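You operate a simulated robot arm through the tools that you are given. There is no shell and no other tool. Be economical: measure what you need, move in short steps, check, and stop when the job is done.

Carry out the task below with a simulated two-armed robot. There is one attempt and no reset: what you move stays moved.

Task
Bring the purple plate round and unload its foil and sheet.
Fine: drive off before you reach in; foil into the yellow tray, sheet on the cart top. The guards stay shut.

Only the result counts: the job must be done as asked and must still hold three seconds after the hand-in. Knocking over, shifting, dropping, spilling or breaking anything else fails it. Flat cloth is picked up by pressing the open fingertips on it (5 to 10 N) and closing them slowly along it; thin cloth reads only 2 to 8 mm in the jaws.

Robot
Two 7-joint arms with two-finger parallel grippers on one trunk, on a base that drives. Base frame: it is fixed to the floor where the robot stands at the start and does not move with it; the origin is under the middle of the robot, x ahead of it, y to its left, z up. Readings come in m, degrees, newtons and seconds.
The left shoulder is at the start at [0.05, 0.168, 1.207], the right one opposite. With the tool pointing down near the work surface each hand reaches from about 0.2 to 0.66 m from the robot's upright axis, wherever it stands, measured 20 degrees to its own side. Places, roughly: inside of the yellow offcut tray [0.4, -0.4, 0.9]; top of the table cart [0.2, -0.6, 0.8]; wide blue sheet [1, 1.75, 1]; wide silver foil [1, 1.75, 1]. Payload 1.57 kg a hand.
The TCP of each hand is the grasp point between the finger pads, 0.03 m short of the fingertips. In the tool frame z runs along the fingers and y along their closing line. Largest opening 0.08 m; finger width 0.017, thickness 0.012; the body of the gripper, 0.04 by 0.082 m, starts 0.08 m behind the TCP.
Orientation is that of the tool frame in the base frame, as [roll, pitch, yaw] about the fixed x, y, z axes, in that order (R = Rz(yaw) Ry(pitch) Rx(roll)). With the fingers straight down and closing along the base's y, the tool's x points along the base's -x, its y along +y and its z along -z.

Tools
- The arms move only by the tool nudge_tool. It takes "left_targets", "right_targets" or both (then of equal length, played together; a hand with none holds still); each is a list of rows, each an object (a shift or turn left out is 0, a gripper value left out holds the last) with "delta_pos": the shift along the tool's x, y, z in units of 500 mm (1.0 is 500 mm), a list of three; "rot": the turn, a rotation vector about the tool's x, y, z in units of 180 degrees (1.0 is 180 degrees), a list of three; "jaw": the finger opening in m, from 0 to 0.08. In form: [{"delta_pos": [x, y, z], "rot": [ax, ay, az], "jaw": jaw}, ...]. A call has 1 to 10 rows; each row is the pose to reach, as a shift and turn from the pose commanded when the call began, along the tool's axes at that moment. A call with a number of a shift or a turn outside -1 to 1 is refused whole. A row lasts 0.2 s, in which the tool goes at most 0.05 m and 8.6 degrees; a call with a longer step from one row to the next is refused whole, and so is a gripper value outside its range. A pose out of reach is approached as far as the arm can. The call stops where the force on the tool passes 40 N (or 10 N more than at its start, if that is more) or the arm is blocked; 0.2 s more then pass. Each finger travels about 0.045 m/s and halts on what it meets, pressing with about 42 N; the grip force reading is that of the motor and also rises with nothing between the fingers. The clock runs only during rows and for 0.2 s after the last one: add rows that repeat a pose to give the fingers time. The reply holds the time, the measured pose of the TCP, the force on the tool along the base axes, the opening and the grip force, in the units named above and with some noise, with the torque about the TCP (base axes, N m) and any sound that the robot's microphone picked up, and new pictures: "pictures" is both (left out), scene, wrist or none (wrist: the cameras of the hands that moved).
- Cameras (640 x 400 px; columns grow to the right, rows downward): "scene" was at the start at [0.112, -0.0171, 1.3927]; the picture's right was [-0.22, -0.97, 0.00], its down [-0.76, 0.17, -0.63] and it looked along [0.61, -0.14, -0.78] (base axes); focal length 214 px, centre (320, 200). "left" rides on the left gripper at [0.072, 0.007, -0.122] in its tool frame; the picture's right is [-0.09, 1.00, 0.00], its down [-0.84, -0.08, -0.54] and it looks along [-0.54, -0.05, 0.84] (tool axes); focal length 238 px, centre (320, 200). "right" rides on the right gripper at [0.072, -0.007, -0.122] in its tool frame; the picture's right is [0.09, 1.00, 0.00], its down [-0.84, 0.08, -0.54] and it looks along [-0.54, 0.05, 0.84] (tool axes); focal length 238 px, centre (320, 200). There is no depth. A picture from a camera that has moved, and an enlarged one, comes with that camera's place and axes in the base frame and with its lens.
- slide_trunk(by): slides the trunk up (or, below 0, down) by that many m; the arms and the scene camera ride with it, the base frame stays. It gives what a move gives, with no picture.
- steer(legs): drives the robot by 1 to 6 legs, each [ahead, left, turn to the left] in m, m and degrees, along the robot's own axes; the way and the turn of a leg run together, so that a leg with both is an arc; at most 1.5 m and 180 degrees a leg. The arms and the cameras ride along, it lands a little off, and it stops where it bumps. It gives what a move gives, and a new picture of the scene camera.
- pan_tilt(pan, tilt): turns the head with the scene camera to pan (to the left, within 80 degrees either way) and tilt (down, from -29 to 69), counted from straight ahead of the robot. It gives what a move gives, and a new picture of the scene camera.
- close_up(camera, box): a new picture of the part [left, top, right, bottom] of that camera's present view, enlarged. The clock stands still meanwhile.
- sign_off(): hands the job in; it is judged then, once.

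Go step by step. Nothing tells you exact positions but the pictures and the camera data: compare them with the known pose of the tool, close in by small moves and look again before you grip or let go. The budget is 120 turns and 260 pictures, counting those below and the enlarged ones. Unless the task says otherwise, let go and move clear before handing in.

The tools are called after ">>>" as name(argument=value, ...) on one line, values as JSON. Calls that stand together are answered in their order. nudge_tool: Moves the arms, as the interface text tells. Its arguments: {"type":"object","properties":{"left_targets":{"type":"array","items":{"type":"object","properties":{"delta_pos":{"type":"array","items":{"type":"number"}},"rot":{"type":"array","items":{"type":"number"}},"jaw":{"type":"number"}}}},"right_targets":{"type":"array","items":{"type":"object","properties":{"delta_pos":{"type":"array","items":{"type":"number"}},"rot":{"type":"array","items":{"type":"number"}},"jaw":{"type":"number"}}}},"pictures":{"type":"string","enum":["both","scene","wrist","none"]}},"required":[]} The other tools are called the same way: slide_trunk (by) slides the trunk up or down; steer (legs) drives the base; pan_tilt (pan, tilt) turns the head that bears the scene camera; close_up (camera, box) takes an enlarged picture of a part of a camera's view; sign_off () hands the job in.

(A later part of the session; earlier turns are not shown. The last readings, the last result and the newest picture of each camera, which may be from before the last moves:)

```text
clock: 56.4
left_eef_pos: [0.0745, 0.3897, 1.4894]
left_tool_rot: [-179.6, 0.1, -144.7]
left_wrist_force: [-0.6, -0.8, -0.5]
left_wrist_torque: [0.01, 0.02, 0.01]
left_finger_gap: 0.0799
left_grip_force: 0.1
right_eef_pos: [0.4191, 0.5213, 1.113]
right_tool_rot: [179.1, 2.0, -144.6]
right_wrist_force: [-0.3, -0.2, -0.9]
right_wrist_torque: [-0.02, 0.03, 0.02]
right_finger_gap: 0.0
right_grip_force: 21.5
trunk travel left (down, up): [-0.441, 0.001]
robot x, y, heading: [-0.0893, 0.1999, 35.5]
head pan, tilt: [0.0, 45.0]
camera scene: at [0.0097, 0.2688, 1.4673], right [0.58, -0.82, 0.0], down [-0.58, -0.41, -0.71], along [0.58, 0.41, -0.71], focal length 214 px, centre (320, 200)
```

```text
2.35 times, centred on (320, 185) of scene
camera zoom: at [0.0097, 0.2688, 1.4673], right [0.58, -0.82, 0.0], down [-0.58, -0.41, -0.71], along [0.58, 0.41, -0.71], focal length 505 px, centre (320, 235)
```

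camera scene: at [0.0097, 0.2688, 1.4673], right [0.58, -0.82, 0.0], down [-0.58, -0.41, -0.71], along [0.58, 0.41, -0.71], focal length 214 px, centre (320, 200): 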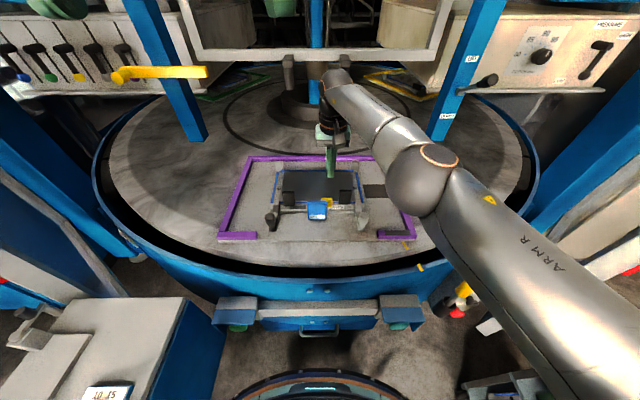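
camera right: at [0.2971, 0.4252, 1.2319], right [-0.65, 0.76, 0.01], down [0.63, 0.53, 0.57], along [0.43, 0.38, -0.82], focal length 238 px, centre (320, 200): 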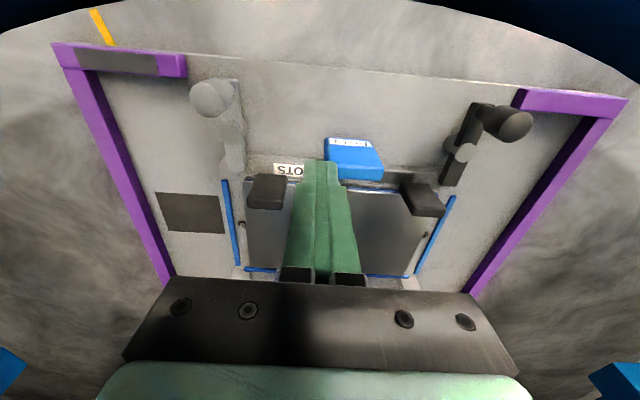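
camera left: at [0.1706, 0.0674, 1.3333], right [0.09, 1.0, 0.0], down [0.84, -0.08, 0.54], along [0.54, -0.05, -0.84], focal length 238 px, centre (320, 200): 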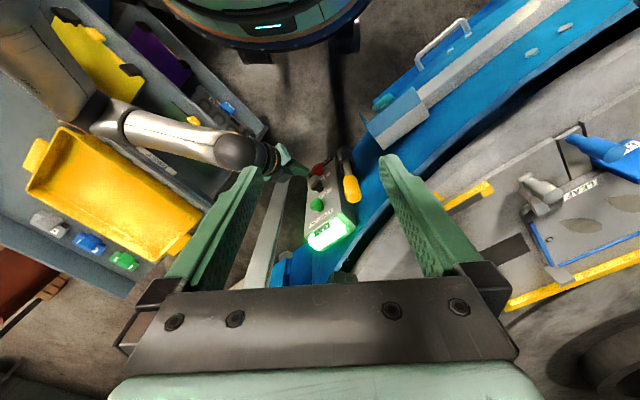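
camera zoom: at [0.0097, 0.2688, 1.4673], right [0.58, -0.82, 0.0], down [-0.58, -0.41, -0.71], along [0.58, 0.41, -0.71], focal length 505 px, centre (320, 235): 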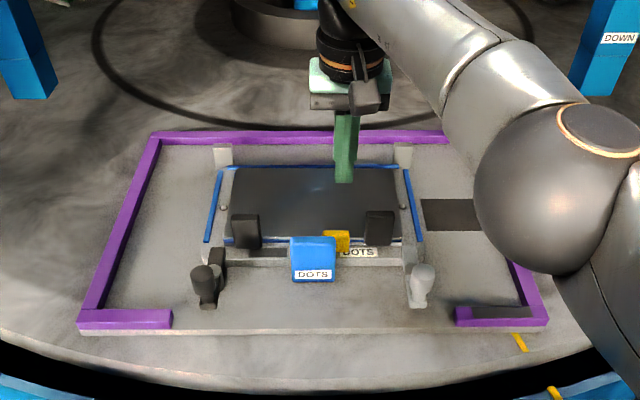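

The layout is clear from above: silver foil on blue sheet, two black blocks and one yellow tab over its front edge, and three levers (grey, blue "DOTS", black). I need a low side view to see what each does; bringing the left camera in at a tilt.

>>> nudge_tool(left_targets=[{"delta_pos": [-0.0266, -0.0036, 0.085], "rot": [0, -0.0243, 0]}, {"delta_pos": [-0.0532, -0.0071, 0.17], "rot": [0, -0.0486, 0]}, {"delta_pos": [-0.0798, -0.0107, 0.255], "rot": [0, -0.0729, 0]}, {"delta_pos": [-0.1064, -0.0142, 0.34], "rot": [0, -0.0972, 0]}, {"delta_pos": [-0.133, -0.0178, 0.425], "rot": [0, -0.1215, 0]}, {"delta_pos": [-0.1596, -0.0213, 0.51], "rot": [0, -0.1458, 0]}, {"delta_pos": [-0.1862, -0.0249, 0.595], "rot": [0, -0.1701, 0]}, {"delta_pos": [-0.2128, -0.0284, 0.68], "rot": [0, -0.1944, 0]}], pictures="both")

```text
clock: 58.2
left_eef_pos: [0.1717, 0.4376, 1.1493]
left_tool_rot: [-179.4, 35.3, -144.4]
left_wrist_force: [0.4, -1.0, 1.2]
left_wrist_torque: [-0.01, 0.0, 0.01]
left_finger_gap: 0.0801
left_grip_force: 0.1
right_eef_pos: [0.4185, 0.5211, 1.1126]
right_tool_rot: [179.1, 1.9, -144.5]
right_wrist_force: [0.0, 0.7, 0.1]
right_wrist_torque: [-0.01, -0.03, 0.01]
right_finger_gap: 0.0
right_grip_force: 20.8
trunk travel left (down, up): [-0.441, 0.001]
robot x, y, heading: [-0.0828, 0.1989, 35.0]
head pan, tilt: [0.0, 45.0]
camera scene: at [0.0095, 0.2686, 1.4674], right [0.58, -0.82, 0.0], down [-0.58, -0.41, -0.71], along [0.58, 0.41, -0.71], focal length 214 px, centre (320, 200)
camera left: at [0.0624, 0.37, 1.2074], right [-0.51, 0.86, 0.04], down [0.34, 0.16, 0.93], along [0.79, 0.49, -0.38], focal length 238 px, centre (320, 200)
```

scene: 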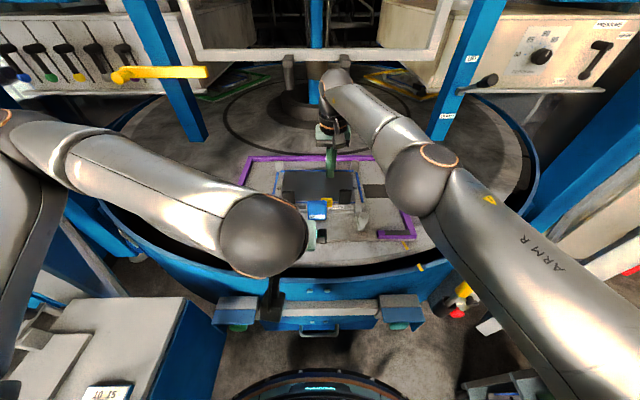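
left: 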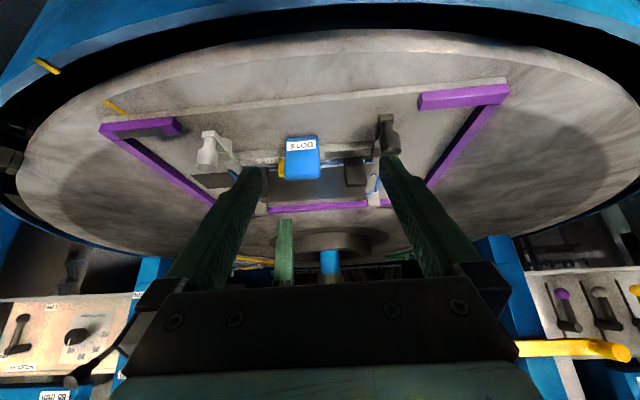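

>>> close_up(camera="left", box=[180, 100, 440, 220])

>>> close_up(camera="scene", box=[260, 160, 400, 250])

```text
2.46 times, centred on (310, 160) of left
camera zoom: at [0.0624, 0.37, 1.2074], right [-0.51, 0.86, 0.04], down [0.34, 0.16, 0.93], along [0.79, 0.49, -0.38], focal length 587 px, centre (345, 298)
```

zoom: 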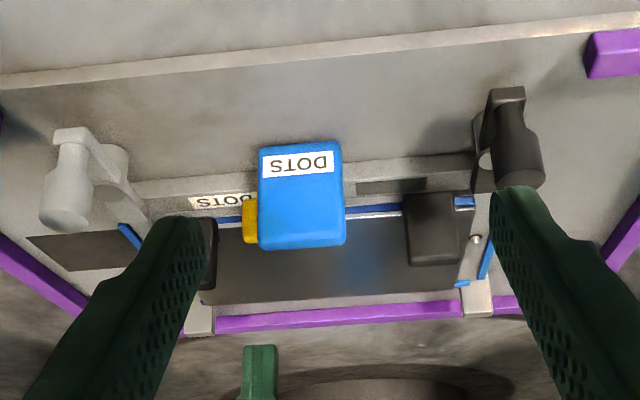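

```text
4.44 times, centred on (330, 205) of scene
camera zoom: at [0.0095, 0.2686, 1.4674], right [0.58, -0.82, 0.0], down [-0.58, -0.41, -0.71], along [0.58, 0.41, -0.71], focal length 953 px, centre (276, 178)
```

zoom: 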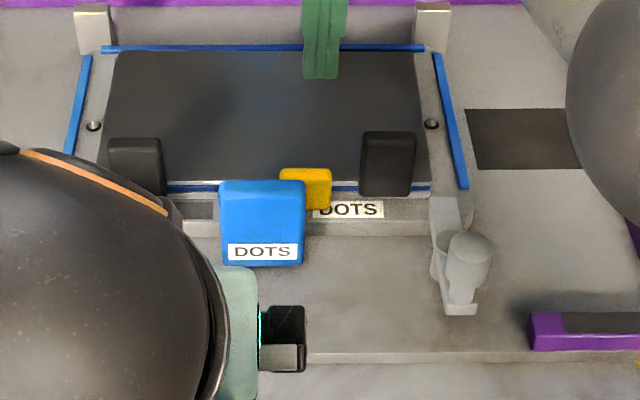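

>>> pan_tilt(pan=0, tilt=25)

>>> close_up(camera="scene", box=[180, 130, 300, 210])

>>> close_up(camera="scene", box=[350, 130, 470, 210])

```text
clock: 59.0
left_eef_pos: [0.1719, 0.4374, 1.1499]
left_tool_rot: [-179.6, 35.1, -144.4]
left_wrist_force: [0.7, -0.4, -0.1]
left_wrist_torque: [0.01, 0.0, 0.01]
left_finger_gap: 0.08
left_grip_force: 0.0
right_eef_pos: [0.4195, 0.5222, 1.1138]
right_tool_rot: [179.0, 1.9, -144.5]
right_wrist_force: [0.7, 0.8, 0.2]
right_wrist_torque: [0.02, 0.0, 0.03]
right_finger_gap: 0.0002
right_grip_force: 21.2
trunk travel left (down, up): [-0.441, 0.001]
robot x, y, heading: [-0.0897, 0.1958, 35.3]
head pan, tilt: [0.0, 25.0]
camera scene: at [0.018, 0.2746, 1.4979], right [0.58, -0.82, 0.0], down [-0.35, -0.24, -0.91], along [0.74, 0.52, -0.42], focal length 214 px, centre (320, 200)
```

scene: 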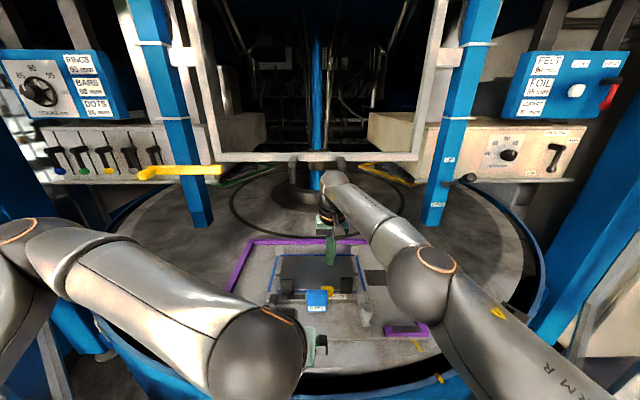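

```text
5.00 times, centred on (240, 170) of scene
camera zoom: at [0.018, 0.2746, 1.4979], right [0.58, -0.82, 0.0], down [-0.35, -0.24, -0.91], along [0.74, 0.52, -0.42], focal length 1072 px, centre (720, 350)
```

zoom: 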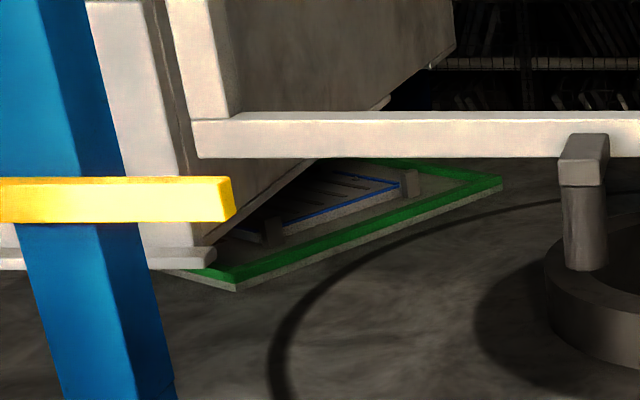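

```text
5.00 times, centred on (410, 170) of scene
camera zoom: at [0.018, 0.2746, 1.4979], right [0.58, -0.82, 0.0], down [-0.35, -0.24, -0.91], along [0.74, 0.52, -0.42], focal length 1072 px, centre (-130, 350)
```

zoom: 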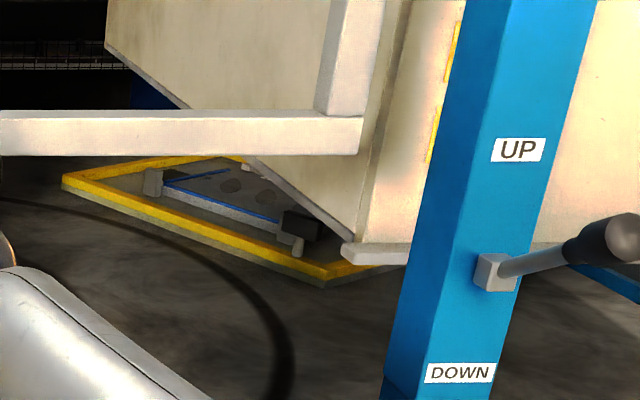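

>>> close_up(camera="right", box=[190, 0, 350, 130])

>>> close_up(camera="right", box=[340, 0, 500, 150])

>>> close_up(camera="scene", box=[260, 240, 380, 340])

```text
3.08 times, centred on (270, 65) of right
camera zoom: at [0.3628, 0.4709, 1.2318], right [-0.65, 0.76, 0.01], down [0.63, 0.53, 0.57], along [0.43, 0.38, -0.82], focal length 733 px, centre (474, 615)
```

zoom: 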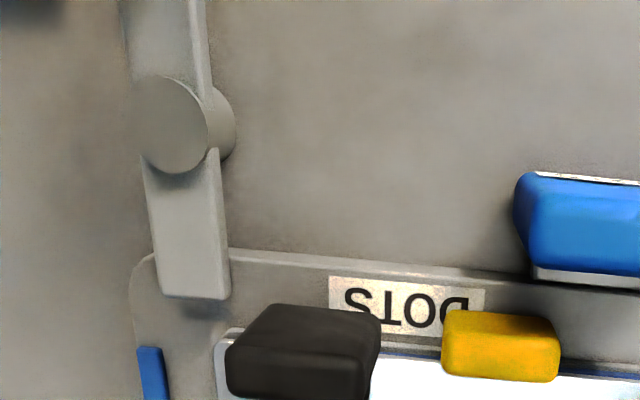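

```text
2.67 times, centred on (420, 75) of right
camera zoom: at [0.3628, 0.4709, 1.2318], right [-0.65, 0.76, 0.01], down [0.63, 0.53, 0.57], along [0.43, 0.38, -0.82], focal length 636 px, centre (53, 533)
```

zoom: 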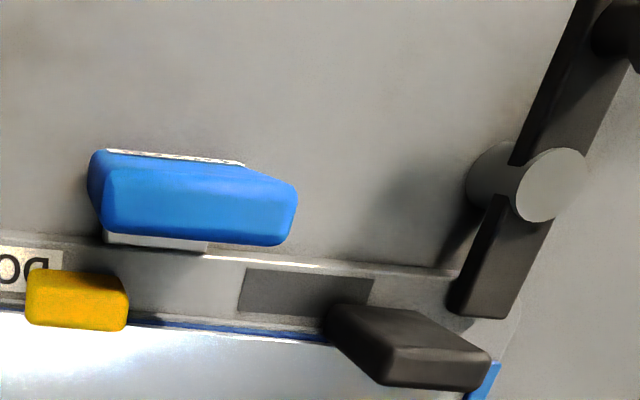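

```text
4.00 times, centred on (320, 290) of scene
camera zoom: at [0.018, 0.2746, 1.4979], right [0.58, -0.82, 0.0], down [-0.35, -0.24, -0.91], along [0.74, 0.52, -0.42], focal length 858 px, centre (320, -160)
```

zoom: 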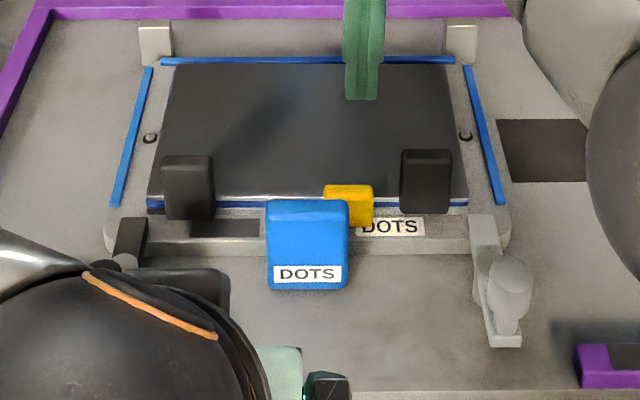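

>>> pan_tilt(pan=-75, tilt=45)

>>> close_up(camera="right", box=[220, 70, 320, 140])

>>> close_up(camera="right", box=[400, 80, 500, 160])

```text
clock: 60.5
left_eef_pos: [0.1719, 0.4376, 1.1503]
left_tool_rot: [-179.5, 35.1, -144.5]
left_wrist_force: [-0.3, -0.1, -0.4]
left_wrist_torque: [-0.02, -0.01, 0.01]
left_finger_gap: 0.0799
left_grip_force: 0.1
right_eef_pos: [0.4188, 0.5224, 1.1128]
right_tool_rot: [179.1, 1.9, -144.6]
right_wrist_force: [0.3, 0.3, -0.4]
right_wrist_torque: [0.0, -0.03, -0.07]
right_finger_gap: 0.0001
right_grip_force: 21.1
trunk travel left (down, up): [-0.441, 0.001]
robot x, y, heading: [-0.0855, 0.197, 35.0]
head pan, tilt: [-75.0, 45.0]
camera scene: at [0.0054, 0.1694, 1.4674], right [-0.64, -0.77, 0.0], down [-0.54, 0.45, -0.71], along [0.54, -0.45, -0.71], focal length 214 px, centre (320, 200)
```

scene: 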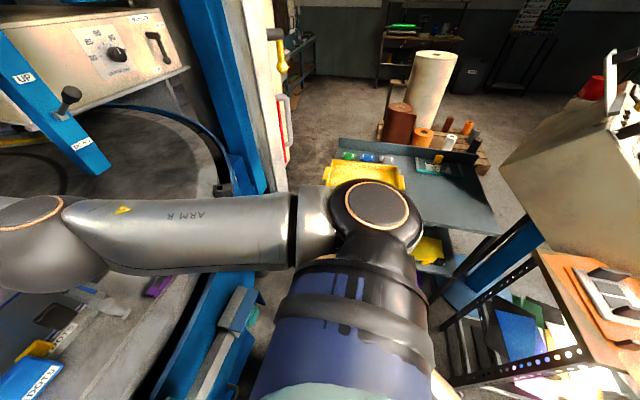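

```text
5.71 times, centred on (270, 105) of right
camera zoom: at [0.3627, 0.4708, 1.2319], right [-0.65, 0.76, 0.01], down [0.63, 0.53, 0.57], along [0.43, 0.38, -0.82], focal length 1362 px, centre (606, 743)
```

zoom: 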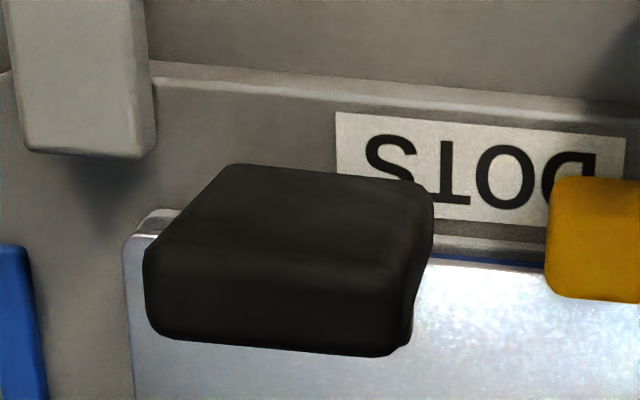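

```text
5.00 times, centred on (450, 120) of right
camera zoom: at [0.3627, 0.4708, 1.2319], right [-0.65, 0.76, 0.01], down [0.63, 0.53, 0.57], along [0.43, 0.38, -0.82], focal length 1192 px, centre (-330, 600)
```

zoom: 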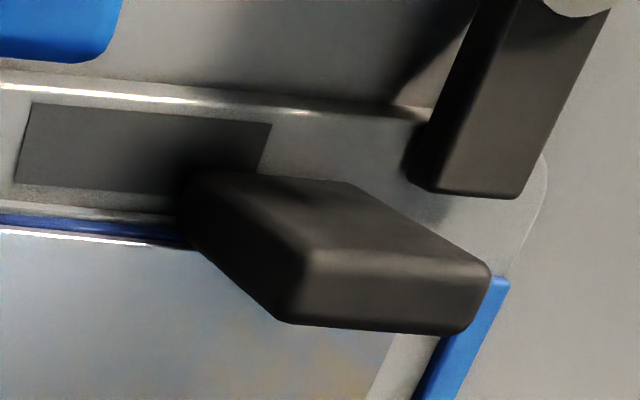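

I now read it so: the grey/black levers latch the bed; the foil carries two black upright grips at its front corners (tops ≈(0.435,0.475,1.042) and (0.335,0.609,1.042)), the sheet below a yellow one. The foil needs both hands. Bringing both hands above the grips with the fingers closing across the grips' thin side.

>>> nudge_tool(left_targets=[{"delta_pos": [-0.074, 0.025, 0.0372], "rot": [0, 0.0391, 0]}, {"delta_pos": [-0.148, 0.05, 0.0744], "rot": [0, 0.0782, 0]}, {"delta_pos": [-0.222, 0.075, 0.1116], "rot": [0, 0.1173, 0]}, {"delta_pos": [-0.296, 0.1, 0.1488], "rot": [0, 0.1564, 0]}, {"delta_pos": [-0.37, 0.125, 0.186], "rot": [0, 0.1955, 0]}], right_targets=[{"delta_pos": [0.0057, -0.019, -0.0049], "rot": [0, 0, -0.0472]}, {"delta_pos": [0.0114, -0.0381, -0.0098], "rot": [0, 0, -0.0944]}, {"delta_pos": [0.017, -0.0571, -0.0146], "rot": [0, 0, -0.1416]}, {"delta_pos": [0.0227, -0.0762, -0.0195], "rot": [0, 0, -0.1888]}, {"delta_pos": [0.0284, -0.0952, -0.0244], "rot": [0, 0, -0.236]}], pictures="none")

>>> pan_tilt(pan=0, tilt=45)

```text
clock: 61.7
left_eef_pos: [0.3046, 0.6032, 1.1793]
left_tool_rot: [-179.8, -0.3, -145.2]
left_wrist_force: [0.6, -0.7, 0.2]
left_wrist_torque: [0.09, 0.08, 0.0]
left_finger_gap: 0.08
left_grip_force: 0.1
right_eef_pos: [0.4406, 0.4509, 1.1077]
right_tool_rot: [179.4, 2.0, -111.9]
right_wrist_force: [0.4, -0.7, -0.2]
right_wrist_torque: [0.04, 0.03, 0.01]
right_finger_gap: 0.0004
right_grip_force: 21.3
right hand out of reach, approached as far as the arm can: row 1, 4, 5
trunk travel left (down, up): [-0.441, 0.001]
robot x, y, heading: [-0.086, 0.1945, 35.3]
head pan, tilt: [-75.0, 45.0]
```

```text
clock: 63.2
left_eef_pos: [0.3004, 0.6072, 1.1791]
left_tool_rot: [-179.7, 0.0, -144.7]
left_wrist_force: [-0.6, 0.2, 0.4]
left_wrist_torque: [0.01, -0.02, -0.02]
left_finger_gap: 0.0801
left_grip_force: 0.1
right_eef_pos: [0.4362, 0.4549, 1.1075]
right_tool_rot: [179.7, 1.9, -112.1]
right_wrist_force: [-0.1, 0.1, -0.3]
right_wrist_torque: [0.02, -0.01, -0.01]
right_finger_gap: 0.0
right_grip_force: 21.4
trunk travel left (down, up): [-0.441, 0.001]
robot x, y, heading: [-0.0884, 0.1972, 35.1]
head pan, tilt: [0.0, 45.0]
camera scene: at [0.0091, 0.2683, 1.4674], right [0.58, -0.82, 0.0], down [-0.58, -0.41, -0.71], along [0.58, 0.41, -0.71], focal length 214 px, centre (320, 200)
```

scene: 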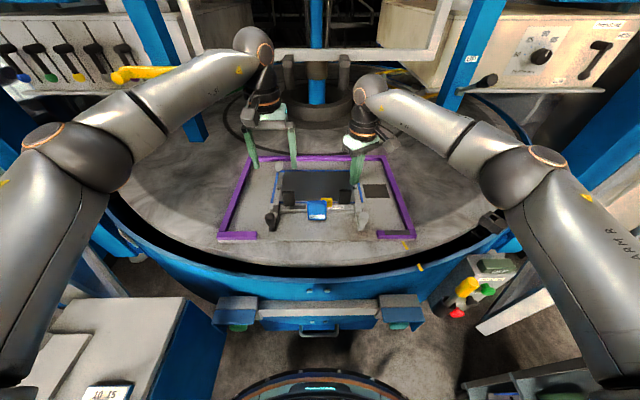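

The right hand is just at its reach limit; I'll creep the base 0.045 m closer.

>>> steer(legs=[[0.045, 0, 0]])

```text
clock: 64.1
left_eef_pos: [0.3375, 0.6338, 1.1772]
left_tool_rot: [-179.7, -0.1, -144.6]
left_wrist_force: [0.0, -0.2, -1.0]
left_wrist_torque: [-0.03, 0.03, 0.0]
left_finger_gap: 0.0799
left_grip_force: 0.0
right_eef_pos: [0.475, 0.4795, 1.1082]
right_tool_rot: [179.7, 1.8, -112.1]
right_wrist_force: [-0.1, -0.4, -0.5]
right_wrist_torque: [-0.03, 0.0, -0.01]
right_finger_gap: 0.0
right_grip_force: 21.3
trunk travel left (down, up): [-0.441, 0.001]
robot x, y, heading: [-0.0514, 0.2225, 35.5]
head pan, tilt: [0.0, 45.0]
camera scene: at [0.0469, 0.2951, 1.4672], right [0.58, -0.82, 0.0], down [-0.58, -0.41, -0.71], along [0.58, 0.41, -0.71], focal length 214 px, centre (320, 200)
```

scene: 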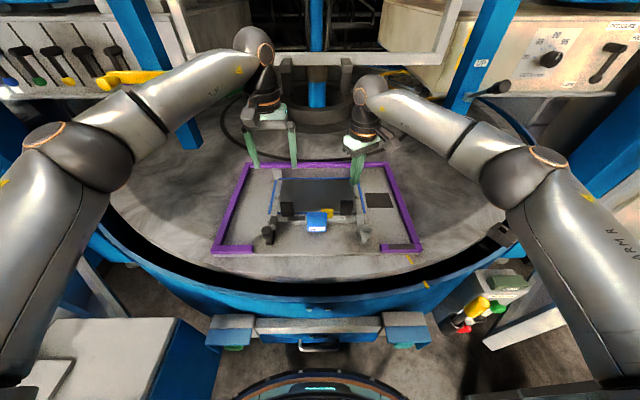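

>>> nudge_tool(left_targets=[{"delta_pos": [0.0033, -0.0038, 0.011], "rot": [0, 0, 0.0472], "jaw": 0.05}, {"delta_pos": [0.0066, -0.0076, 0.022], "rot": [0, 0, 0.0944]}, {"delta_pos": [0.0099, -0.0114, 0.033], "rot": [0, 0, 0.1416]}, {"delta_pos": [0.0132, -0.0152, 0.044], "rot": [0, 0, 0.1888]}, {"delta_pos": [0.0165, -0.019, 0.055], "rot": [0, 0, 0.236]}, {"delta_pos": [0.0198, -0.0228, 0.066], "rot": [0, 0, 0.2832]}, {"delta_pos": [0.0231, -0.0266, 0.077], "rot": [0, 0, 0.3304]}, {"delta_pos": [0.0264, -0.0304, 0.088], "rot": [0, 0, 0.3776]}, {"delta_pos": [0.0297, -0.0342, 0.099], "rot": [0, 0, 0.4248]}, {"delta_pos": [0.033, -0.038, 0.11], "rot": [0, 0, 0.472]}], right_targets=[{"delta_pos": [0.0038, 0.0071, -0.0024], "rot": [0, 0, -0.0328], "jaw": 0.05}, {"delta_pos": [0.0076, 0.0142, -0.0048], "rot": [0, 0, -0.0656]}, {"delta_pos": [0.0114, 0.0213, -0.0072], "rot": [0, 0, -0.0984]}, {"delta_pos": [0.0152, 0.0284, -0.0096], "rot": [0, 0, -0.1312]}, {"delta_pos": [0.019, 0.0355, -0.012], "rot": [0, 0, -0.164]}, {"delta_pos": [0.0228, 0.0426, -0.0144], "rot": [0, 0, -0.1968]}, {"delta_pos": [0.0266, 0.0497, -0.0168], "rot": [0, 0, -0.2296]}, {"delta_pos": [0.0304, 0.0568, -0.0192], "rot": [0, 0, -0.2624]}, {"delta_pos": [0.0342, 0.0639, -0.0216], "rot": [0, 0, -0.2952]}, {"delta_pos": [0.038, 0.071, -0.024], "rot": [0, 0, -0.328]}], pictures="both")

```text
clock: 66.3
left_eef_pos: [0.152, 0.5052, 1.248]
left_tool_rot: [179.3, 0.9, 134.2]
left_wrist_force: [0.0, -0.1, -0.3]
left_wrist_torque: [0.12, -0.07, 0.02]
left_finger_gap: 0.0498
left_grip_force: 0.0
left hand out of reach, approached as far as the arm can: row 5, 6, 7, 8, 9, 10
right_eef_pos: [0.237, 0.3513, 1.1519]
right_tool_rot: [-173.8, 3.7, -54.6]
right_wrist_force: [-0.3, 0.4, -2.3]
right_wrist_torque: [0.1, 0.01, -0.03]
right_finger_gap: 0.0501
right_grip_force: 0.0
right hand out of reach, approached as far as the arm can: row 1, 2, 3, 4, 5, 6, 7, 8, 9, 10
trunk travel left (down, up): [-0.441, 0.001]
robot x, y, heading: [-0.0532, 0.2271, 35.3]
head pan, tilt: [0.0, 45.0]
camera scene: at [0.0441, 0.2882, 1.4679], right [0.58, -0.82, 0.0], down [-0.58, -0.4, -0.71], along [0.58, 0.41, -0.7], focal length 214 px, centre (320, 200)
camera right: at [0.2787, 0.2822, 1.2691], right [-0.76, -0.64, -0.11], down [-0.57, 0.57, 0.58], along [-0.31, 0.51, -0.8], focal length 238 px, centre (320, 200)
camera left: at [0.1048, 0.5618, 1.3699], right [0.78, 0.63, 0.01], down [0.52, -0.65, 0.55], along [0.36, -0.42, -0.83], focal length 238 px, centre (320, 200)
```

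scene: 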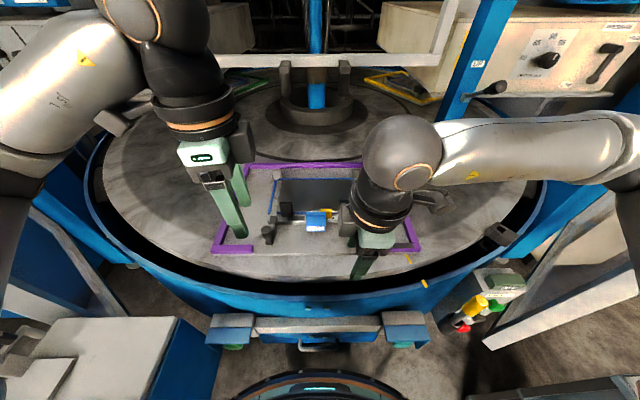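
right: 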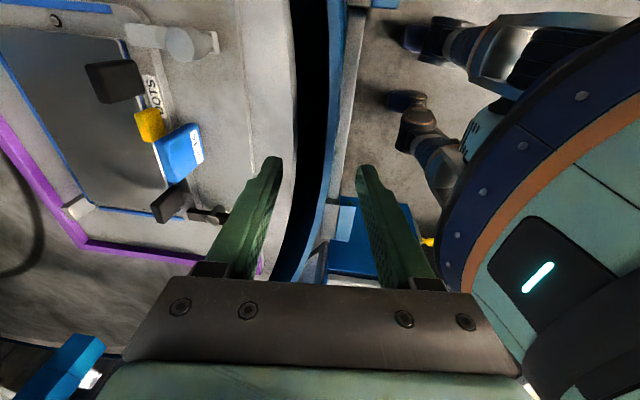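
left: 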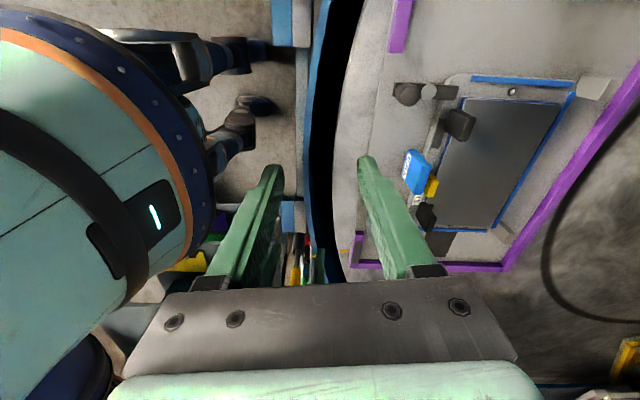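

That wrist yaw costs too much reach. I'll return both hands to the nominal yaw and grip the blocks across their width (≈0.037 m) instead.

>>> nudge_tool(left_targets=[{"rot": [0, 0, -0.0459]}, {"rot": [0, 0, -0.0918]}, {"rot": [0, 0, -0.1377]}, {"rot": [0, 0, -0.1836]}, {"rot": [0, 0, -0.2295]}, {"rot": [0, 0, -0.2754]}, {"rot": [0, 0, -0.3213]}, {"rot": [0, 0, -0.3672]}, {"rot": [0, 0, -0.4131]}, {"rot": [0, 0, -0.459], "jaw": 0.07}], right_targets=[{"rot": [0, 0, 0.0472]}, {"rot": [0, 0, 0.0944]}, {"rot": [0, 0, 0.1416]}, {"rot": [0, 0, 0.1888]}, {"rot": [0, 0, 0.236]}, {"rot": [0, 0, 0.2832]}, {"rot": [0, 0, 0.3304]}, {"rot": [0, 0, 0.3776]}, {"rot": [0, 0, 0.4248]}, {"rot": [0, 0, 0.472], "jaw": 0.07}], pictures="scene")

```text
clock: 68.5
left_eef_pos: [0.1533, 0.5096, 1.2483]
left_tool_rot: [-179.0, 0.6, -142.9]
left_wrist_force: [0.0, 0.0, 0.2]
left_wrist_torque: [0.01, -0.01, -0.01]
left_finger_gap: 0.07
left_grip_force: 0.1
right_eef_pos: [0.2372, 0.3584, 1.1528]
right_tool_rot: [176.9, 6.1, -140.2]
right_wrist_force: [-0.6, 0.5, 0.7]
right_wrist_torque: [-0.02, 0.02, -0.01]
right_finger_gap: 0.0698
right_grip_force: 0.0
trunk travel left (down, up): [-0.441, 0.001]
robot x, y, heading: [-0.0539, 0.2233, 35.3]
head pan, tilt: [0.0, 45.0]
camera scene: at [0.0457, 0.2942, 1.4673], right [0.58, -0.82, 0.0], down [-0.58, -0.41, -0.71], along [0.58, 0.41, -0.71], focal length 214 px, centre (320, 200)
```

scene: 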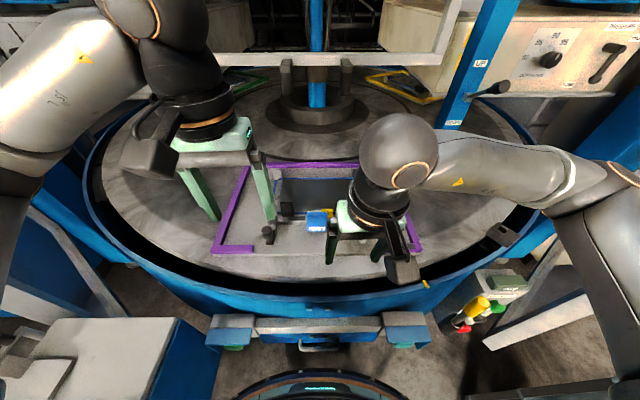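

>>> nudge_tool(left_targets=[{"delta_pos": [-0.0683, -0.0102, 0.0427]}, {"delta_pos": [-0.1367, -0.0203, 0.0853]}, {"delta_pos": [-0.205, -0.0305, 0.128]}, {"delta_pos": [-0.2733, -0.0407, 0.1707]}, {"delta_pos": [-0.3417, -0.0508, 0.2133]}, {"delta_pos": [-0.41, -0.061, 0.256]}], right_targets=[{"delta_pos": [-0.074, -0.0123, 0.019], "rot": [0.003, 0.0057, 0.003]}, {"delta_pos": [-0.148, -0.0247, 0.038], "rot": [0.006, 0.0113, 0.005]}, {"delta_pos": [-0.222, -0.037, 0.057], "rot": [0.0085, 0.017, 0.008]}, {"delta_pos": [-0.296, -0.0493, 0.076], "rot": [0.011, 0.0227, 0.011]}, {"delta_pos": [-0.37, -0.0617, 0.095], "rot": [0.014, 0.0283, 0.013]}, {"delta_pos": [-0.444, -0.074, 0.114], "rot": [0.017, 0.034, 0.016]}], pictures="both")

```text
clock: 69.9
left_eef_pos: [0.3376, 0.6091, 1.1215]
left_tool_rot: [-178.9, 0.6, -143.0]
left_wrist_force: [-0.7, -0.1, -1.0]
left_wrist_torque: [0.01, -0.02, -0.02]
left_finger_gap: 0.0697
left_grip_force: 0.0
right_eef_pos: [0.4327, 0.4784, 1.1185]
right_tool_rot: [179.9, -0.1, -142.5]
right_wrist_force: [0.7, -0.2, -0.3]
right_wrist_torque: [-0.02, 0.02, -0.01]
right_finger_gap: 0.0699
right_grip_force: 0.1
trunk travel left (down, up): [-0.441, 0.001]
robot x, y, heading: [-0.0503, 0.2234, 35.4]
head pan, tilt: [0.0, 45.0]
camera scene: at [0.0465, 0.2949, 1.4672], right [0.58, -0.82, 0.0], down [-0.58, -0.41, -0.71], along [0.58, 0.41, -0.71], focal length 214 px, centre (320, 200)
camera right: at [0.3815, 0.4308, 1.2399], right [-0.68, 0.74, 0.0], down [0.62, 0.57, 0.54], along [0.4, 0.37, -0.84], focal length 238 px, centre (320, 200)
camera left: at [0.2746, 0.5724, 1.2435], right [-0.52, 0.85, -0.02], down [0.71, 0.45, 0.55], along [0.48, 0.28, -0.83], focal length 238 px, centre (320, 200)
```

scene: 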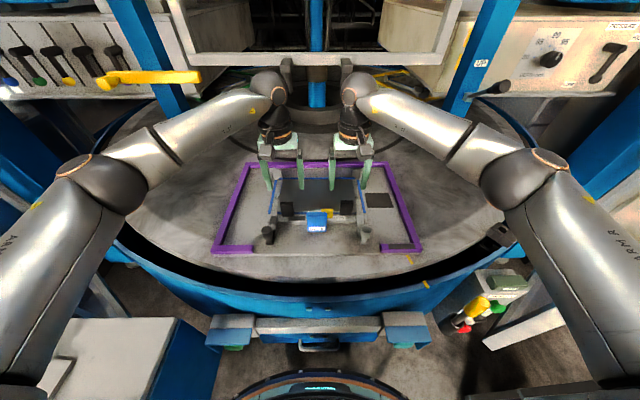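
right: 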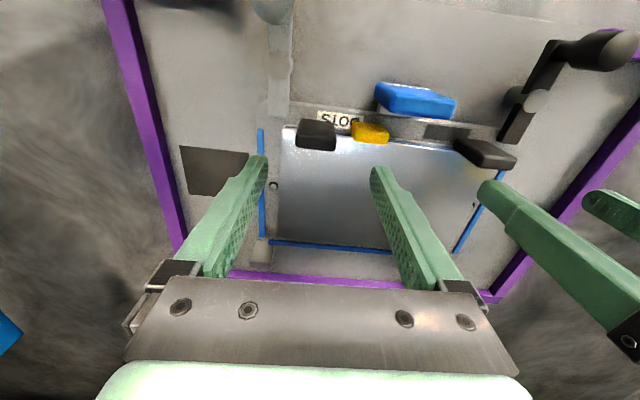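
left: 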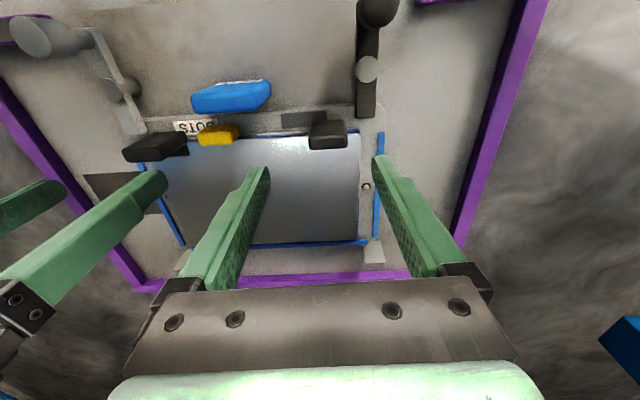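

Both hands are over the grips; estimates agree within a few mm. Descending partway and checking.

>>> nudge_tool(left_targets=[{"delta_pos": [0.002, 0.0068, 0.04]}, {"delta_pos": [0.002, 0.0068, 0.08]}, {"delta_pos": [0.002, 0.0068, 0.12]}], right_targets=[{"delta_pos": [0.006, -0.008, 0.04]}, {"delta_pos": [0.006, -0.008, 0.08]}, {"delta_pos": [0.006, -0.008, 0.114]}], pictures="both")

>>> close_up(camera="scene", box=[240, 140, 400, 260])

```text
clock: 70.7
left_eef_pos: [0.3363, 0.6094, 1.0626]
left_tool_rot: [-179.0, 0.7, -143.0]
left_wrist_force: [-1.0, -0.7, -0.1]
left_wrist_torque: [0.0, 0.04, 0.02]
left_finger_gap: 0.07
left_grip_force: 0.0
right_eef_pos: [0.4335, 0.4734, 1.061]
right_tool_rot: [180.0, 0.2, -142.7]
right_wrist_force: [-1.9, 1.2, -0.2]
right_wrist_torque: [-0.02, 0.04, -0.01]
right_finger_gap: 0.0698
right_grip_force: 0.1
trunk travel left (down, up): [-0.441, 0.001]
robot x, y, heading: [-0.051, 0.2268, 35.4]
head pan, tilt: [0.0, 45.0]
camera scene: at [0.0461, 0.2944, 1.4673], right [0.58, -0.82, 0.0], down [-0.58, -0.41, -0.71], along [0.58, 0.41, -0.71], focal length 214 px, centre (320, 200)
camera right: at [0.3813, 0.4253, 1.182], right [-0.68, 0.74, 0.0], down [0.62, 0.57, 0.54], along [0.4, 0.37, -0.84], focal length 238 px, centre (320, 200)
camera left: at [0.273, 0.5737, 1.1842], right [-0.52, 0.85, -0.02], down [0.71, 0.45, 0.55], along [0.48, 0.28, -0.83], focal length 238 px, centre (320, 200)
```

scene: 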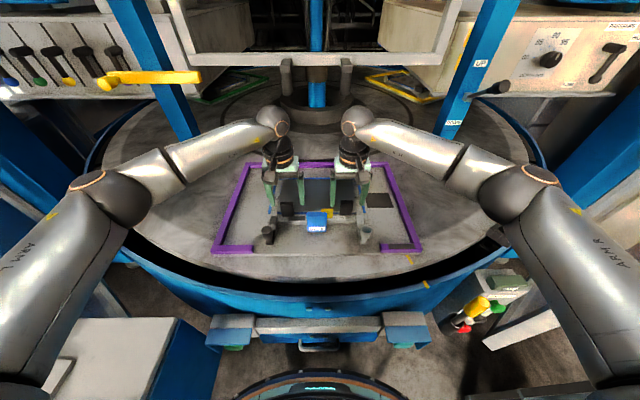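
right: 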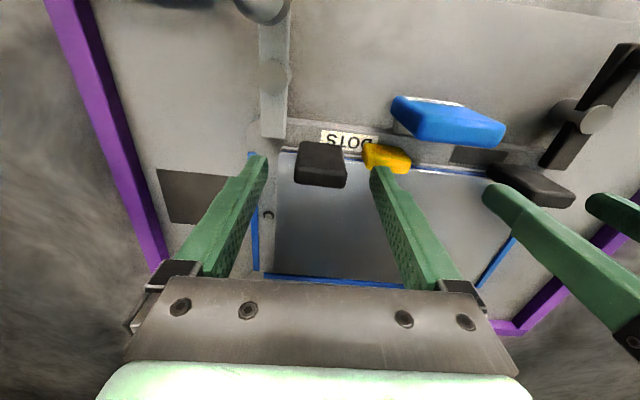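
left: 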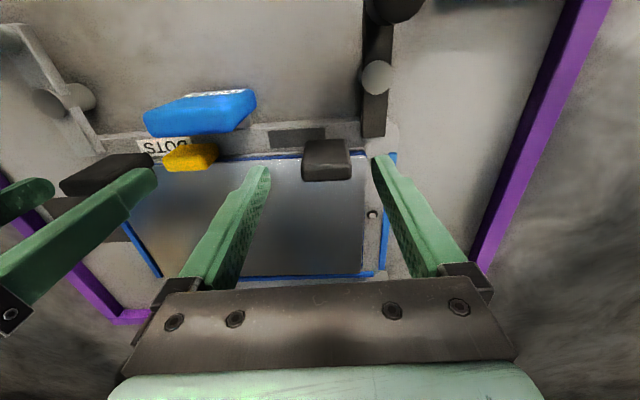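

```text
3.33 times, centred on (320, 200) of scene
camera zoom: at [0.0461, 0.2944, 1.4673], right [0.58, -0.82, 0.0], down [-0.58, -0.41, -0.71], along [0.58, 0.41, -0.71], focal length 715 px, centre (320, 200)
```

zoom: 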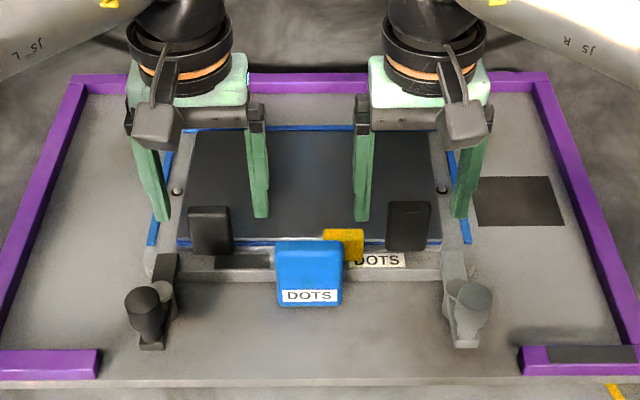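

The grips sit between the fingers, and the yellow tab tops out around z 1.003, so I'll keep the fingertips at ~1.01. Going down 2 cm and closing both hands.

>>> nudge_tool(left_targets=[{"delta_pos": [0, 0, 0.023], "jaw": 0.06}, {"delta_pos": [0, 0, 0.045]}, {"delta_pos": [0, 0, 0.045], "jaw": 0.0}, {"delta_pos": [0, 0, 0.045]}, {"delta_pos": [0, 0, 0.045]}, {"delta_pos": [0, 0, 0.045]}], right_targets=[{"delta_pos": [0, 0, 0.021], "jaw": 0.06}, {"delta_pos": [0, 0, 0.042]}, {"delta_pos": [0, 0, 0.042], "jaw": 0.0}, {"delta_pos": [0, 0, 0.042]}, {"delta_pos": [0, 0, 0.042]}, {"delta_pos": [0, 0, 0.042]}], pictures="both")

```text
clock: 72.1
left_eef_pos: [0.3364, 0.6104, 1.0405]
left_tool_rot: [-179.1, 0.5, -143.0]
left_wrist_force: [-4.7, 3.2, 1.6]
left_wrist_torque: [0.62, 0.56, 0.02]
left_finger_gap: 0.0355
left_grip_force: 36.6
right_eef_pos: [0.4326, 0.476, 1.0405]
right_tool_rot: [-180.0, 0.1, -142.8]
right_wrist_force: [2.0, 0.2, 0.2]
right_wrist_torque: [-0.06, -0.22, -0.17]
right_finger_gap: 0.036
right_grip_force: 36.4
trunk travel left (down, up): [-0.441, 0.001]
robot x, y, heading: [-0.0527, 0.2249, 35.1]
head pan, tilt: [0.0, 45.0]
camera scene: at [0.0454, 0.2943, 1.4674], right [0.58, -0.82, 0.0], down [-0.58, -0.41, -0.71], along [0.58, 0.41, -0.71], focal length 214 px, centre (320, 200)
camera right: at [0.381, 0.4253, 1.1614], right [-0.68, 0.74, 0.0], down [0.62, 0.57, 0.54], along [0.4, 0.37, -0.84], focal length 238 px, centre (320, 200)
camera left: at [0.2732, 0.5745, 1.1619], right [-0.53, 0.85, -0.01], down [0.71, 0.45, 0.55], along [0.48, 0.28, -0.83], focal length 238 px, centre (320, 200)
```

scene: 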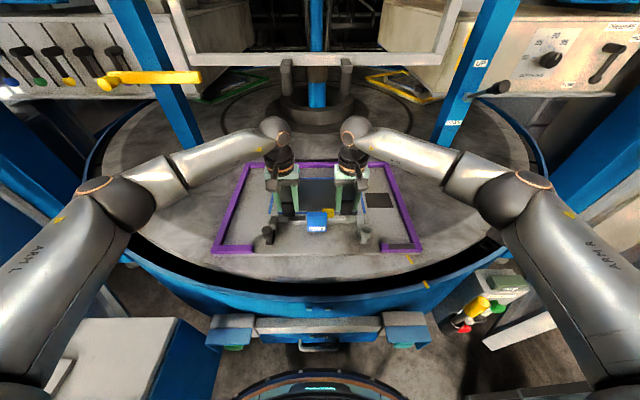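
right: 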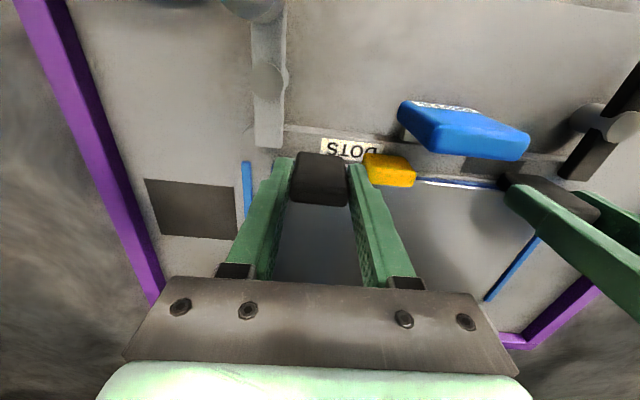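
left: 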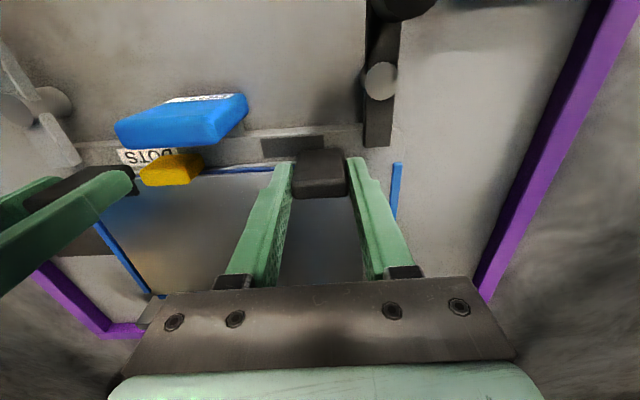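

Both grips are held (36 mm). A small joint lift of 3 cm as a test.

>>> nudge_tool(left_targets=[{"delta_pos": [0, 0, -0.015]}, {"delta_pos": [0, 0, -0.03]}, {"delta_pos": [0, 0, -0.045]}, {"delta_pos": [0, 0, -0.06]}], right_targets=[{"delta_pos": [0, 0, -0.015]}, {"delta_pos": [0, 0, -0.03]}, {"delta_pos": [0, 0, -0.045]}, {"delta_pos": [0, 0, -0.06]}], pictures="both")

>>> close_up(camera="scene", box=[240, 140, 400, 260])

```text
clock: 73.1
left_eef_pos: [0.3372, 0.609, 1.0681]
left_tool_rot: [-179.0, 0.4, -143.1]
left_wrist_force: [0.0, 0.7, -2.5]
left_wrist_torque: [0.0, 0.25, 0.01]
left_finger_gap: 0.0354
left_grip_force: 42.0
right_eef_pos: [0.434, 0.4736, 1.0685]
right_tool_rot: [180.0, -0.1, -142.7]
right_wrist_force: [-0.1, -0.2, -1.7]
right_wrist_torque: [-0.2, 0.02, -0.01]
right_finger_gap: 0.0351
right_grip_force: 41.8
trunk travel left (down, up): [-0.441, 0.001]
robot x, y, heading: [-0.0506, 0.2212, 35.3]
head pan, tilt: [0.0, 45.0]
camera scene: at [0.0461, 0.2946, 1.4672], right [0.58, -0.82, 0.0], down [-0.58, -0.41, -0.71], along [0.58, 0.41, -0.71], focal length 214 px, centre (320, 200)
camera right: at [0.3814, 0.4246, 1.1906], right [-0.68, 0.74, 0.0], down [0.62, 0.57, 0.54], along [0.4, 0.37, -0.84], focal length 238 px, centre (320, 200)
camera left: at [0.2735, 0.5741, 1.1909], right [-0.52, 0.85, -0.02], down [0.71, 0.45, 0.55], along [0.48, 0.28, -0.83], focal length 238 px, centre (320, 200)
```

scene: 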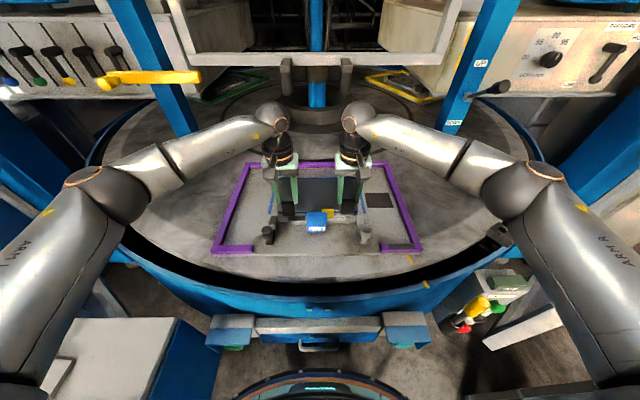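
right: 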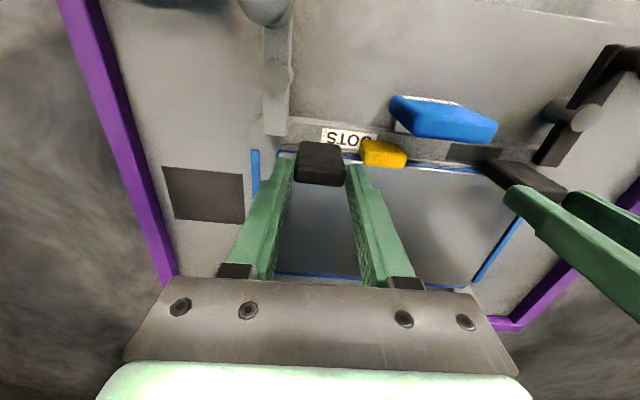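
left: 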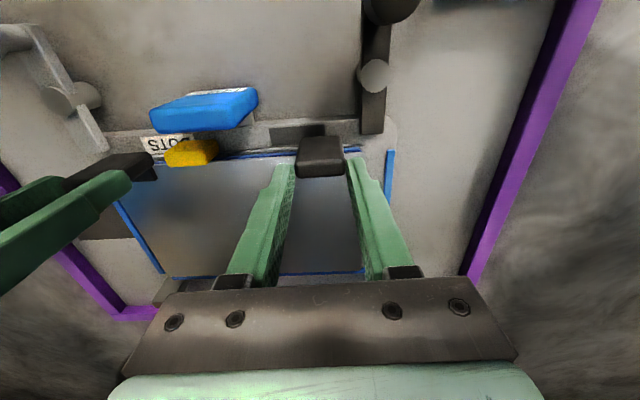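

```text
3.33 times, centred on (320, 200) of scene
camera zoom: at [0.0461, 0.2946, 1.4672], right [0.58, -0.82, 0.0], down [-0.58, -0.41, -0.71], along [0.58, 0.41, -0.71], focal length 715 px, centre (320, 200)
```

zoom: 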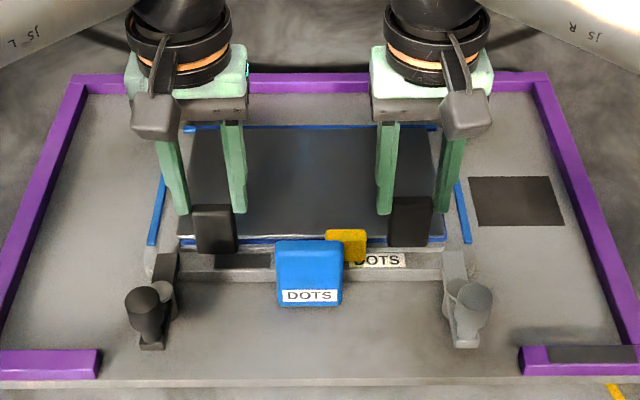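

The fingers seem to have slid up the blocks rather than lifting them. Let me look closely at block bases now.

>>> close_up(camera="right", box=[230, 110, 430, 230])

>>> close_up(camera="left", box=[230, 100, 430, 220])

>>> close_up(camera="right", box=[430, 100, 640, 230])

```text
3.20 times, centred on (330, 170) of right
camera zoom: at [0.3814, 0.4246, 1.1906], right [-0.68, 0.74, 0.0], down [0.62, 0.57, 0.54], along [0.4, 0.37, -0.84], focal length 763 px, centre (288, 296)
```

zoom: 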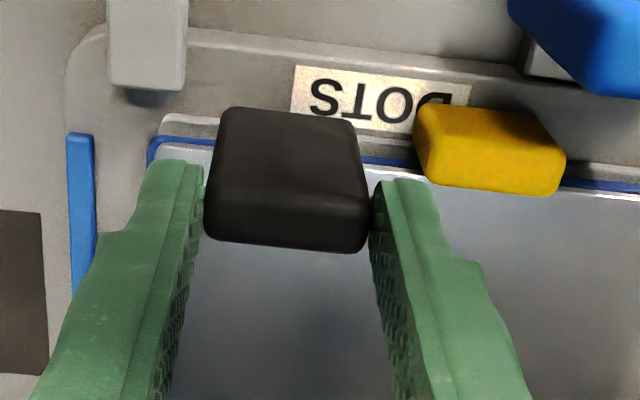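

```text
3.20 times, centred on (330, 160) of left
camera zoom: at [0.2735, 0.5741, 1.1909], right [-0.52, 0.85, -0.02], down [0.71, 0.45, 0.55], along [0.48, 0.28, -0.83], focal length 763 px, centre (288, 328)
```

zoom: 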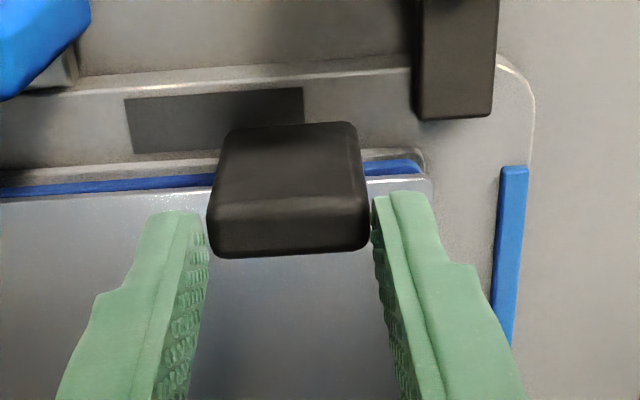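

```text
3.05 times, centred on (535, 165) of right
camera zoom: at [0.3814, 0.4246, 1.1906], right [-0.68, 0.74, 0.0], down [0.62, 0.57, 0.54], along [0.4, 0.37, -0.84], focal length 726 px, centre (-335, 307)
```

zoom: 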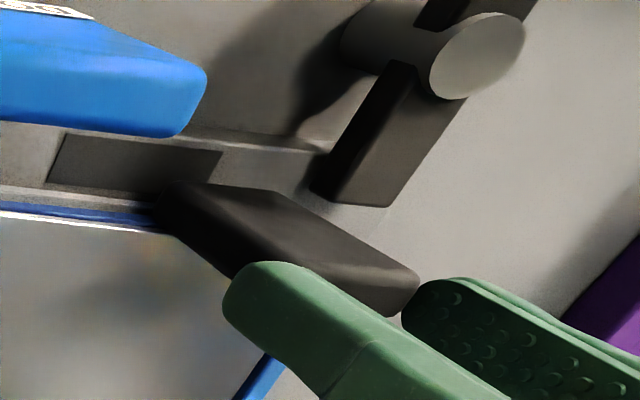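

>>> pan_tilt(pan=-78, tilt=52)

>>> close_up(camera="scene", box=[300, 100, 520, 300])

```text
clock: 74.6
left_eef_pos: [0.3355, 0.6096, 1.0703]
left_tool_rot: [-179.0, 0.5, -143.1]
left_wrist_force: [-0.4, -1.0, -1.6]
left_wrist_torque: [0.01, 0.27, -0.01]
left_finger_gap: 0.0352
left_grip_force: 42.0
right_eef_pos: [0.4329, 0.4732, 1.0691]
right_tool_rot: [179.9, 0.0, -142.9]
right_wrist_force: [1.1, -0.1, -3.2]
right_wrist_torque: [-0.14, 0.01, -0.14]
right_finger_gap: 0.0356
right_grip_force: 41.9
trunk travel left (down, up): [-0.441, 0.001]
robot x, y, heading: [-0.0507, 0.2271, 35.3]
head pan, tilt: [-78.0, 52.0]
camera scene: at [0.0349, 0.1966, 1.4578], right [-0.68, -0.74, 0.0], down [-0.58, 0.53, -0.62], along [0.45, -0.42, -0.79], focal length 214 px, centre (320, 200)
```

scene: 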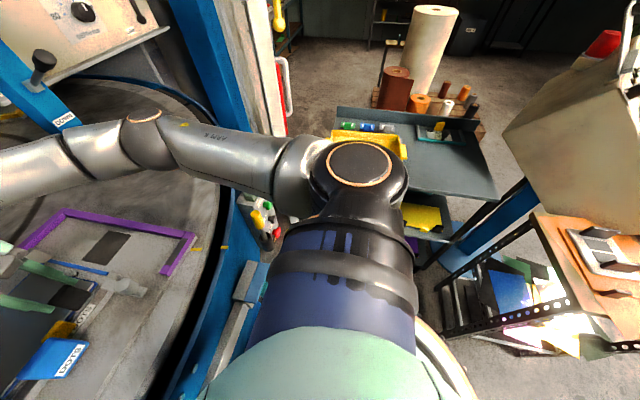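

```text
2.00 times, centred on (410, 200) of scene
camera zoom: at [0.0349, 0.1966, 1.4578], right [-0.68, -0.74, 0.0], down [-0.58, 0.53, -0.62], along [0.45, -0.42, -0.79], focal length 429 px, centre (140, 200)
```

zoom: 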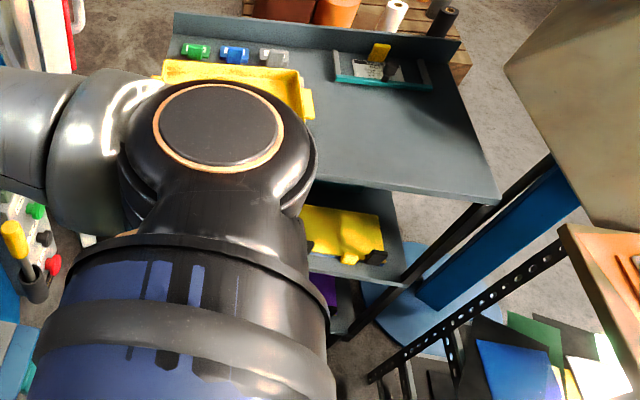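

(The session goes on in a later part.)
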